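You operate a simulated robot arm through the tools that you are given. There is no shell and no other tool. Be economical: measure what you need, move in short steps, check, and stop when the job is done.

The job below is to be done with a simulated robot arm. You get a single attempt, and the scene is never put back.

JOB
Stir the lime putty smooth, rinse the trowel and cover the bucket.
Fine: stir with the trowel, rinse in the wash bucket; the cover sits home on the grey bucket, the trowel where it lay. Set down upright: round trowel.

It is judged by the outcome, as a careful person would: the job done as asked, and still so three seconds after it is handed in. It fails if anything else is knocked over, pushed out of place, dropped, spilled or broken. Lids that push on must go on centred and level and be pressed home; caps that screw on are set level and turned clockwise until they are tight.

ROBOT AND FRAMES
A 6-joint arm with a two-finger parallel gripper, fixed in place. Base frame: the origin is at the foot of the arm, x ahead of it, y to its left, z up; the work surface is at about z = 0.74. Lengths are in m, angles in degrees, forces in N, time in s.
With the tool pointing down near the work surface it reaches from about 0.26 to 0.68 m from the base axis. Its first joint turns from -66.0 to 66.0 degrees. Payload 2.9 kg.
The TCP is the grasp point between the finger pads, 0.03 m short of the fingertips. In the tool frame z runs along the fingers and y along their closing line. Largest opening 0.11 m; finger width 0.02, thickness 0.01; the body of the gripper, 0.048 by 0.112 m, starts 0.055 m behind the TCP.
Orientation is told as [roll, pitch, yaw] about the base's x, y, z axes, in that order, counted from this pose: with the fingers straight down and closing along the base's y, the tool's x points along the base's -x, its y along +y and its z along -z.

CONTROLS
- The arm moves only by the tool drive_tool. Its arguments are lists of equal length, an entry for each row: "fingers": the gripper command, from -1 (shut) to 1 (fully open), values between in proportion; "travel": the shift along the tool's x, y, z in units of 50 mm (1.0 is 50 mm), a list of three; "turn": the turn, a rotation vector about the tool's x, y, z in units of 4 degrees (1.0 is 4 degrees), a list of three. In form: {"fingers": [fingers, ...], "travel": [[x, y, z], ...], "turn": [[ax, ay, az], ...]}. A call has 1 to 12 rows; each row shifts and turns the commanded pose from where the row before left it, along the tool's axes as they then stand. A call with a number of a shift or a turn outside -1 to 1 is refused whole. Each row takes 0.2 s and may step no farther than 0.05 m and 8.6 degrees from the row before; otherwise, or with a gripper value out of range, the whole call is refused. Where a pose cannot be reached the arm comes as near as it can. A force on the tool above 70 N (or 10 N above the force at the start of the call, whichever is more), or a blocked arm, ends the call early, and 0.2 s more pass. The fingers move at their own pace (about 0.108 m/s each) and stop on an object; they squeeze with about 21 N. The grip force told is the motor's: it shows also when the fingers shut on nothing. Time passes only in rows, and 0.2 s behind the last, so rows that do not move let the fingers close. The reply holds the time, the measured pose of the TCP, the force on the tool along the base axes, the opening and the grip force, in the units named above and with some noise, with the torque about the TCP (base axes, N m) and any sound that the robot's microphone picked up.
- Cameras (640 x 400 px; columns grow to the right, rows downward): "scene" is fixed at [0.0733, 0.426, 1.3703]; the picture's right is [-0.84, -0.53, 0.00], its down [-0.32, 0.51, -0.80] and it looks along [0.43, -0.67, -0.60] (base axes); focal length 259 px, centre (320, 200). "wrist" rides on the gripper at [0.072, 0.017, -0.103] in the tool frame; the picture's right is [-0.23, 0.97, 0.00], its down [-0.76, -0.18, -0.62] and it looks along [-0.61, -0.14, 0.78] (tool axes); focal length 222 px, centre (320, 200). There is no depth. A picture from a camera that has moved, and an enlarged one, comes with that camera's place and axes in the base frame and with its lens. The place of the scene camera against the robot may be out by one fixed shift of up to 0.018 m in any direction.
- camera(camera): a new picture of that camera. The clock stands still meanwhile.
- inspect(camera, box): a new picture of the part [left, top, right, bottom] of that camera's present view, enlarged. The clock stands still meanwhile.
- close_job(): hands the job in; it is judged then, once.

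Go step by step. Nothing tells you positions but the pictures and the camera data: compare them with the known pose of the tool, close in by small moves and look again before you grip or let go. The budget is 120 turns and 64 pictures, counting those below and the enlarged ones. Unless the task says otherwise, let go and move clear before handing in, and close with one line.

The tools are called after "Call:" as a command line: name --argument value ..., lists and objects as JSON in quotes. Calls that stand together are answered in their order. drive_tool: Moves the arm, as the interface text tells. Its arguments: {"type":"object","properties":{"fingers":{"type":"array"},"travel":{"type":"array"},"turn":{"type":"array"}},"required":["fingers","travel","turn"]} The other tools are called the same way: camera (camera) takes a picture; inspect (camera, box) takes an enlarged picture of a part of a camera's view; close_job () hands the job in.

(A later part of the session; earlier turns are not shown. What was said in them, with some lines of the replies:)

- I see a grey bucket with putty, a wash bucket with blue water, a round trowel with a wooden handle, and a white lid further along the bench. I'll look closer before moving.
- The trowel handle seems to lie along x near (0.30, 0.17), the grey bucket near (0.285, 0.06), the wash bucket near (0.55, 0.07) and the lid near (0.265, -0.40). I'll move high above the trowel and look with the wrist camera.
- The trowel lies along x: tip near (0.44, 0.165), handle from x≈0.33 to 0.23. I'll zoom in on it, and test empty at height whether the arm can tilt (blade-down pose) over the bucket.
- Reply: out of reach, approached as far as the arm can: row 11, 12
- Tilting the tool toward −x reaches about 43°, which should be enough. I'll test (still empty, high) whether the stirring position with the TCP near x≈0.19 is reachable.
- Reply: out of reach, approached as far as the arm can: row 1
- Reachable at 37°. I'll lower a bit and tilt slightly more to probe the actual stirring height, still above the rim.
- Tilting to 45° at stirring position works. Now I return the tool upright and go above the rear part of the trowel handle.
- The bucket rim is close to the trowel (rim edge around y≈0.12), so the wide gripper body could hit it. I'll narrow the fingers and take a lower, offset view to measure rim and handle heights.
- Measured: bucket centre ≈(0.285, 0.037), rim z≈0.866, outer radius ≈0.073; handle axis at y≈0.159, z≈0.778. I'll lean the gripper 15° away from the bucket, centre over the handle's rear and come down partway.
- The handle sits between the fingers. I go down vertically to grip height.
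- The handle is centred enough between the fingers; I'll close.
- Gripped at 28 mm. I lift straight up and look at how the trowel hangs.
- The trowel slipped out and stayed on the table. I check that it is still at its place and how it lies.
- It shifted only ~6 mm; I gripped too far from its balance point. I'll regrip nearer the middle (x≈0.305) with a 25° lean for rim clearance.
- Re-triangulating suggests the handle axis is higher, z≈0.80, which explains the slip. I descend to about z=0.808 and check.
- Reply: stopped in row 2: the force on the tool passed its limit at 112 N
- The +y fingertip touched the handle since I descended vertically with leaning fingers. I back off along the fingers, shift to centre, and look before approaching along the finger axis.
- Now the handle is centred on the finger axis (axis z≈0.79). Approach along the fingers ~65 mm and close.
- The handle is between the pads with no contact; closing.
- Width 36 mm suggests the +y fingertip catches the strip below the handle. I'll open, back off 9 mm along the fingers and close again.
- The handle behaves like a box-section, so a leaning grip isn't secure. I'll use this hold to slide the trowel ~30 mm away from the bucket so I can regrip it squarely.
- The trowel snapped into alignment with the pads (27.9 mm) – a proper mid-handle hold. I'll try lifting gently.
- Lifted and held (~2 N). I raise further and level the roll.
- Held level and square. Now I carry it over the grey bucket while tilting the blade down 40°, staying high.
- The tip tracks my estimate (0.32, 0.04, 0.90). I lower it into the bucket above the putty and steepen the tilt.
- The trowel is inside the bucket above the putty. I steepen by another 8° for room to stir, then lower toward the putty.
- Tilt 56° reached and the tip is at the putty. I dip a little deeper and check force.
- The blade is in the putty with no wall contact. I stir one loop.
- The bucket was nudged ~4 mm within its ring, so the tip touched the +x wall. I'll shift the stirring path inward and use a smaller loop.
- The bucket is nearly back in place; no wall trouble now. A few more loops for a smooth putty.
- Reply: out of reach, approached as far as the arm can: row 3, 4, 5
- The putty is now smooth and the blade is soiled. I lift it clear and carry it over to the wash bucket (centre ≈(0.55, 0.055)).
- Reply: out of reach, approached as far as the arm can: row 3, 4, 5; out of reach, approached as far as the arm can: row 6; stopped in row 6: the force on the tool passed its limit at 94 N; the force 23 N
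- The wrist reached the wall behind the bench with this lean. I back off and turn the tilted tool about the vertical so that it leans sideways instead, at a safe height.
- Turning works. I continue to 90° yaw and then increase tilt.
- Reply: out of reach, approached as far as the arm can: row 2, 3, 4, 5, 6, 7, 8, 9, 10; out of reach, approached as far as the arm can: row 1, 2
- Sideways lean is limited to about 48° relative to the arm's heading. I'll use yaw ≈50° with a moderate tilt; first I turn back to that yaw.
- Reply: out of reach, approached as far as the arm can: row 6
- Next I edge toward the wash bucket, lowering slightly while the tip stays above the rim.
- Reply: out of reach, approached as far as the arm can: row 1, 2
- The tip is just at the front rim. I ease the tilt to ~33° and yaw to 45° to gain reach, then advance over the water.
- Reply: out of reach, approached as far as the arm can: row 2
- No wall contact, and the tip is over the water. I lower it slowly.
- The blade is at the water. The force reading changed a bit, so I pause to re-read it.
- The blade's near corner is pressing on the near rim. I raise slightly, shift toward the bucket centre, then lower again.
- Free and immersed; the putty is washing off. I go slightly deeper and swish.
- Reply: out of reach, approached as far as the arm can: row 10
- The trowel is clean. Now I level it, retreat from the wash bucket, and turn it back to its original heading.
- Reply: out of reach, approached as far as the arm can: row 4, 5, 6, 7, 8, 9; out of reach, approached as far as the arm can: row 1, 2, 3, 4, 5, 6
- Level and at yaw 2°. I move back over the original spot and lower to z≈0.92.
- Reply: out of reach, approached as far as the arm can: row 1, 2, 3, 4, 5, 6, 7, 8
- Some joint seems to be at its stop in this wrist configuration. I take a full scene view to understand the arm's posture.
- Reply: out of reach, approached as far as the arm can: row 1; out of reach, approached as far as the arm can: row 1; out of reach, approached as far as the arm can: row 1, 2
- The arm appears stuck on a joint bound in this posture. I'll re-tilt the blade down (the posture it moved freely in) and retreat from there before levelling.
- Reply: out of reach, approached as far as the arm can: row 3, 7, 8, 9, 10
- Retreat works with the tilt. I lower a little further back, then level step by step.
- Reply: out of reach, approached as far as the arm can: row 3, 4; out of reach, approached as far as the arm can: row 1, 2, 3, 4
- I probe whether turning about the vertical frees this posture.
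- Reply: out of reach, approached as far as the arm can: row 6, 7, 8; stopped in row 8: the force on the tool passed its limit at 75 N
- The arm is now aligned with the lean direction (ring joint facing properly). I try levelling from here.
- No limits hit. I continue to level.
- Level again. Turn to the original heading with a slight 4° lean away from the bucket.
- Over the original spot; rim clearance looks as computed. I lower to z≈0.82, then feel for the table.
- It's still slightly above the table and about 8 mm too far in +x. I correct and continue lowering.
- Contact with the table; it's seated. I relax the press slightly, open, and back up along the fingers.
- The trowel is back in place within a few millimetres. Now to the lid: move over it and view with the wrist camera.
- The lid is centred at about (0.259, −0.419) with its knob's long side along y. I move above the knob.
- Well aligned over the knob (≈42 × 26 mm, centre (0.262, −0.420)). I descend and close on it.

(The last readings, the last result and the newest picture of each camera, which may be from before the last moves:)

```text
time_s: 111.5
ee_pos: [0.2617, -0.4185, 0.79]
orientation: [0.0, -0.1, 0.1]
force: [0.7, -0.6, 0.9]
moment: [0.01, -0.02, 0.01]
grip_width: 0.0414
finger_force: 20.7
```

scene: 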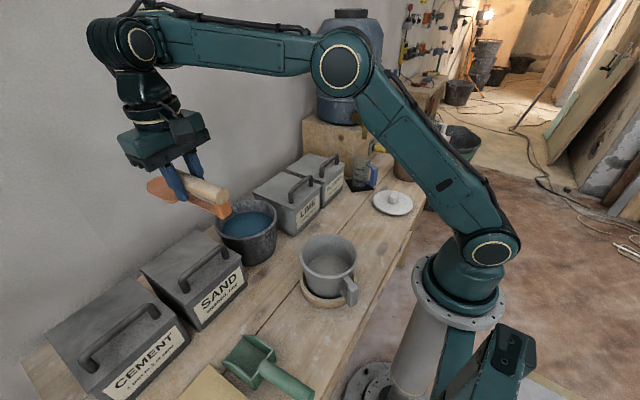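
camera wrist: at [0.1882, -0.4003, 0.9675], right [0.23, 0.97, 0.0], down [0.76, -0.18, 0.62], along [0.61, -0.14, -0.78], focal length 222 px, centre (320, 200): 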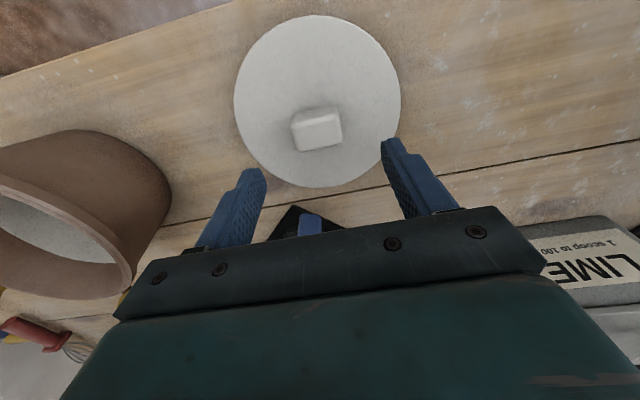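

Knob gripped (41 mm). I lift the lid and carry it level over the grey bucket.

Call:
drive_tool --fingers '[-1, -1, -1, -1, -1]' --travel '[[0, 0, -0.2], [0, 0, -0.7], [0, 0, -0.9], [0, 0, -0.9], [0, 0, -0.7]]' --turn '[[0, 0, 0], [0, 0, 0], [0, 0, 0], [0, 0, 0], [0, 0, 0]]'

Call:
drive_tool --fingers '[-1, -1, -1, -1, -1, -1, -1, -1, -1, -1, -1, -1]' --travel '[[-0.04, 0.76, 0], [-0.04, 0.76, 0], [-0.04, 0.76, 0], [-0.04, 0.76, 0], [-0.04, 0.76, 0], [-0.04, 0.76, 0], [-0.04, 0.76, 0], [-0.04, 0.76, 0], [-0.04, 0.76, 0], [-0.04, 0.76, 0], [-0.04, 0.76, 0], [-0.04, 0.76, 0]]' --turn '[[0, 0, 0], [0, 0, 0], [0, 0, 0], [0, 0, 0], [0, 0, 0], [0, 0, 0], [0, 0, 0], [0, 0, 0], [0, 0, 0], [0, 0, 0], [0, 0, 0], [0, 0, 0]]'

Call:
inspect --camera "scene" --box '[260, 160, 420, 320]'

```text
time_s: 112.7
ee_pos: [0.2623, -0.4143, 0.9589]
orientation: [0.0, -0.1, 0.0]
force: [0.5, -0.5, -1.6]
moment: [0.03, 0.01, 0.0]
grip_width: 0.0411
finger_force: 21.5
```

```text
time_s: 115.3
ee_pos: [0.2819, 0.0347, 0.96]
orientation: [-0.1, -0.1, 0.0]
force: [0.8, -0.7, -0.9]
moment: [-0.01, -0.02, 0.01]
grip_width: 0.0417
finger_force: 21.4
```

```text
2.50 times, centred on (340, 240) of scene
camera zoom: at [0.0733, 0.426, 1.3703], right [-0.84, -0.53, 0.0], down [-0.32, 0.51, -0.8], along [0.43, -0.67, -0.6], focal length 648 px, centre (270, 100)
```

zoom: 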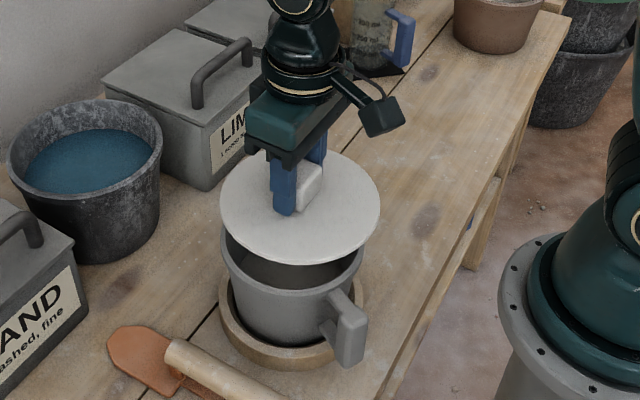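

The lid hangs level and nearly aligned; I correct by ~5 mm toward the rim centre and lower to just above the rim.

Call:
drive_tool --fingers '[-1, -1, -1, -1]' --travel '[[-0.09, 0.066, 0], [0, 0, 0.3], [0, 0, 0.3], [0, 0, 0]]' --turn '[[0, 0, 0], [0, 0, 0], [0, 0, 0], [0, 0, 0]]'

Call:
inspect --camera "scene" --box '[290, 200, 390, 300]'

```text
time_s: 116.3
ee_pos: [0.2876, 0.0385, 0.9295]
orientation: [-0.1, 0.0, 0.1]
force: [1.0, 0.4, -0.3]
moment: [0.01, 0.03, -0.01]
grip_width: 0.0415
finger_force: 21.0
```

```text
4.00 times, centred on (340, 250) of scene
camera zoom: at [0.0733, 0.426, 1.3703], right [-0.84, -0.53, 0.0], down [-0.32, 0.51, -0.8], along [0.43, -0.67, -0.6], focal length 1037 px, centre (240, 0)
```

zoom: 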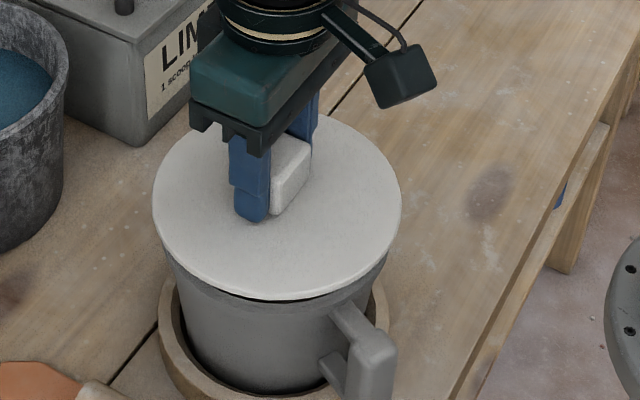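

Left/right alignment is right on; I shift ~2 mm away from the camera and lower in small steps, watching force.

Call:
drive_tool --fingers '[-1, -1, -1]' --travel '[[0, -0.034, 0], [0, 0, 0.14], [0, 0, 0]]' --turn '[[0, 0, 0], [0, 0, 0], [0, 0, 0]]'

Call:
drive_tool --fingers '[-1, -1]' --travel '[[0, 0, 0.08], [0, 0, 0]]' --turn '[[0, 0, 0], [0, 0, 0]]'

Call:
drive_tool --fingers '[-1, -1]' --travel '[[0, 0, 0.08], [0, 0, 0]]' --turn '[[0, 0, 0], [0, 0, 0]]'

```text
time_s: 117.1
ee_pos: [0.2876, 0.0382, 0.9223]
orientation: [0.0, -0.1, 0.1]
force: [0.7, -0.1, -0.3]
moment: [0.02, 0.01, 0.01]
grip_width: 0.0415
finger_force: 21.8
```

```text
time_s: 117.7
ee_pos: [0.2874, 0.0386, 0.9185]
orientation: [-0.1, -0.2, 0.1]
force: [0.1, -0.8, -0.6]
moment: [0.0, -0.02, 0.03]
grip_width: 0.0414
finger_force: 21.1
```

```text
time_s: 118.3
ee_pos: [0.2886, 0.0381, 0.9141]
orientation: [-0.1, 0.0, 0.1]
force: [0.3, -0.4, -0.9]
moment: [-0.02, -0.02, -0.02]
grip_width: 0.0416
finger_force: 21.4
```

Call:
drive_tool --fingers '[-1, -1, -1]' --travel '[[0.03, -0.02, 0], [0, 0, 0.08], [0, 0, 0]]' --turn '[[0, 0, 0], [0, 0, 0], [0, 0, 0]]'

Call:
drive_tool --fingers '[-1, -1]' --travel '[[0, 0, 0.08], [0, 0, 0]]' --turn '[[0, 0, 0], [0, 0, 0]]'

Call:
drive_tool --fingers '[-1, -1]' --travel '[[0, 0, 0.06], [0, 0, 0]]' --turn '[[0, 0, 0], [0, 0, 0]]'

```text
time_s: 119.1
ee_pos: [0.2866, 0.0379, 0.9122]
orientation: [-0.1, -0.1, 0.0]
force: [-0.7, -0.4, 0.2]
moment: [0.03, 0.0, 0.02]
grip_width: 0.0412
finger_force: 21.2
```

```text
time_s: 119.7
ee_pos: [0.2872, 0.0364, 0.9059]
orientation: [0.1, -0.1, -0.1]
force: [1.0, -1.6, 1.7]
moment: [-0.05, -0.02, 0.02]
grip_width: 0.0415
finger_force: 21.4
```

```text
time_s: 120.3
ee_pos: [0.2869, 0.0379, 0.9031]
orientation: [0.0, -0.3, 0.0]
force: [2.2, -3.1, 10.5]
moment: [-0.12, 0.17, 0.03]
grip_width: 0.0413
finger_force: 20.8
```

First contact at z≈0.904 with a slight side force; I shift 1.5 mm accordingly and press on gently.

Call:
drive_tool --fingers '[-1, -1]' --travel '[[-0.02, -0.03, 0], [0, 0, 0]]' --turn '[[0, 0, 0], [0, 0, 0]]'

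Call:
drive_tool --fingers '[-1, -1]' --travel '[[0, 0, 0.04], [0, 0, 0]]' --turn '[[0, 0, 0], [0, 0, 0]]'

Call:
inspect --camera "scene" --box '[290, 200, 390, 300]'

```text
time_s: 120.9
ee_pos: [0.2869, 0.0363, 0.9021]
orientation: [0.0, -0.1, 0.1]
force: [1.7, -0.2, 3.0]
moment: [0.07, -0.11, -0.04]
grip_width: 0.0415
finger_force: 21.2
```

```text
time_s: 121.5
ee_pos: [0.2874, 0.0368, 0.9016]
orientation: [0.0, -0.2, 0.0]
force: [-1.8, 1.1, 32.6]
moment: [0.01, 0.2, 0.02]
grip_width: 0.0415
finger_force: 21.1
```

```text
4.00 times, centred on (340, 250) of scene
camera zoom: at [0.073, 0.426, 1.3703], right [-0.84, -0.53, 0.0], down [-0.32, 0.51, -0.8], along [0.43, -0.67, -0.6], focal length 1037 px, centre (240, 0)
```

zoom: 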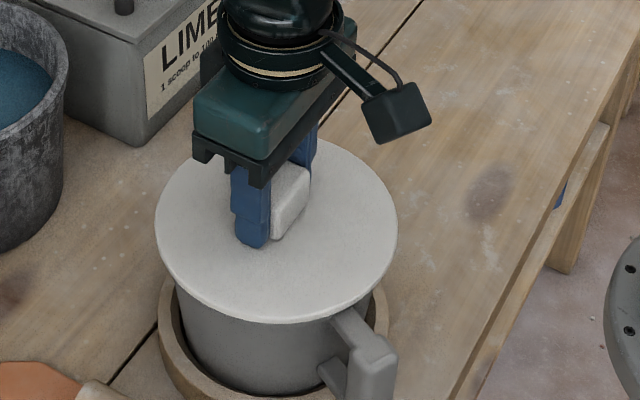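

The lid dropped in and now bears evenly (32 N, negligible moment). I press it home a bit more firmly.

Call:
drive_tool --fingers '[-1, -1]' --travel '[[0, 0, 0.03], [0, 0, 0]]' --turn '[[0, 0, 0], [0, 0, 0]]'

Call:
drive_tool --fingers '[-1, -1]' --travel '[[0, 0, 0.02], [0, 0, 0]]' --turn '[[0, 0, 0], [0, 0, 0]]'

```text
time_s: 121.9
ee_pos: [0.2882, 0.0355, 0.9016]
orientation: [-0.1, -0.2, 0.0]
force: [-4.4, -1.7, 16.1]
moment: [0.02, -0.04, 0.0]
grip_width: 0.0416
finger_force: 20.7
stopped in row 2: the force on the tool passed its limit at 75 N (the readings are from after the stop); the commanded pose is now the measured one
```

```text
time_s: 122.6
ee_pos: [0.2885, 0.0364, 0.901]
orientation: [0.1, -0.5, 0.0]
force: [-6.2, -0.9, 17.7]
moment: [0.04, 0.06, 0.02]
grip_width: 0.0416
finger_force: 21.1
stopped in row 2: the force on the tool passed its limit at 72 N (the readings are from after the stop); the commanded pose is now the measured one
```

It is at a hard stop at z≈0.901 with 75 N – home. I release and move clear, then check.

Call:
drive_tool --fingers '[-1, -0.1, 0.1, 0.2, 0.2]' --travel '[[0, 0, -0.03], [0, 0, 0], [0, 0, 0], [0, 0, 0], [0, 0, 0]]' --turn '[[0, 0, 0], [0, 0, 0], [0, 0, 0], [0, 0, 0], [0, 0, 0]]'

Call:
drive_tool --fingers '[0.2, 0.2, 0.2, 0.2, 0.2, 0.2, 0.2, 0.2, 0.2]' --travel '[[0, 0, -0.4], [0, 0, -0.8], [0, 0, -0.8], [0, 0, -0.6], [0, -0.8, 0], [0, -0.8, 0], [0, -0.8, 0], [0, -0.8, 0], [0, -0.8, 0]]' --turn '[[0, 0, 0], [0, 0, 0], [0, 0, 0], [0, 0, 0], [0, 0, 0], [0, 0, 0], [0, 0, 0], [0, 0, 0], [0, 0, 0]]'

Call:
inspect --camera "scene" --box '[220, 180, 400, 340]'

```text
time_s: 123.8
ee_pos: [0.2895, 0.0359, 0.9022]
orientation: [0.0, -0.2, 0.0]
force: [-0.3, 0.8, 0.0]
moment: [-0.01, 0.02, 0.01]
grip_width: 0.0657
finger_force: 0.1
```

```text
time_s: 125.8
ee_pos: [0.2903, -0.164, 1.0324]
orientation: [0.1, -0.5, 0.0]
force: [-0.8, 0.5, 0.3]
moment: [0.02, -0.01, -0.01]
grip_width: 0.0662
finger_force: 0.1
```

```text
2.50 times, centred on (310, 260) of scene
camera zoom: at [0.0733, 0.426, 1.3703], right [-0.84, -0.53, 0.0], down [-0.32, 0.51, -0.8], along [0.43, -0.67, -0.6], focal length 648 px, centre (345, 50)
```

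zoom: 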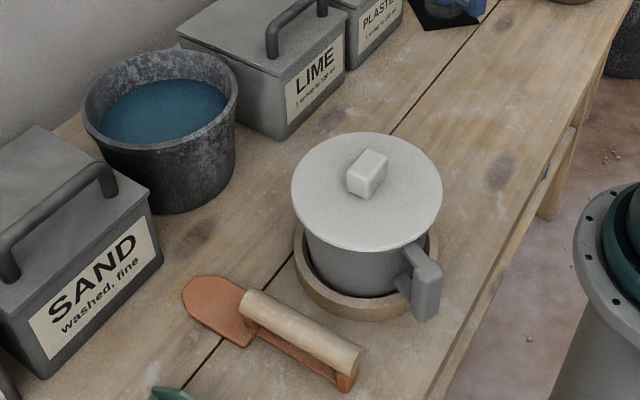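

The lid sits centred and level on the grey bucket. The clean trowel lies upright at its old spot, nothing else has moved, and the arm is clear, so I hand in.

Call:
close_job

```text
The job is handed in.
```

I stirred the putty smooth, rinsed the trowel clean and laid it back upright within a few millimetres of its spot, and pressed the cover home on the grey bucket. On the way, the trowel slipped from the first grip and slid about 6 mm on the bench, and stirring nudged the grey bucket about 4 mm. Both ended up back in place.
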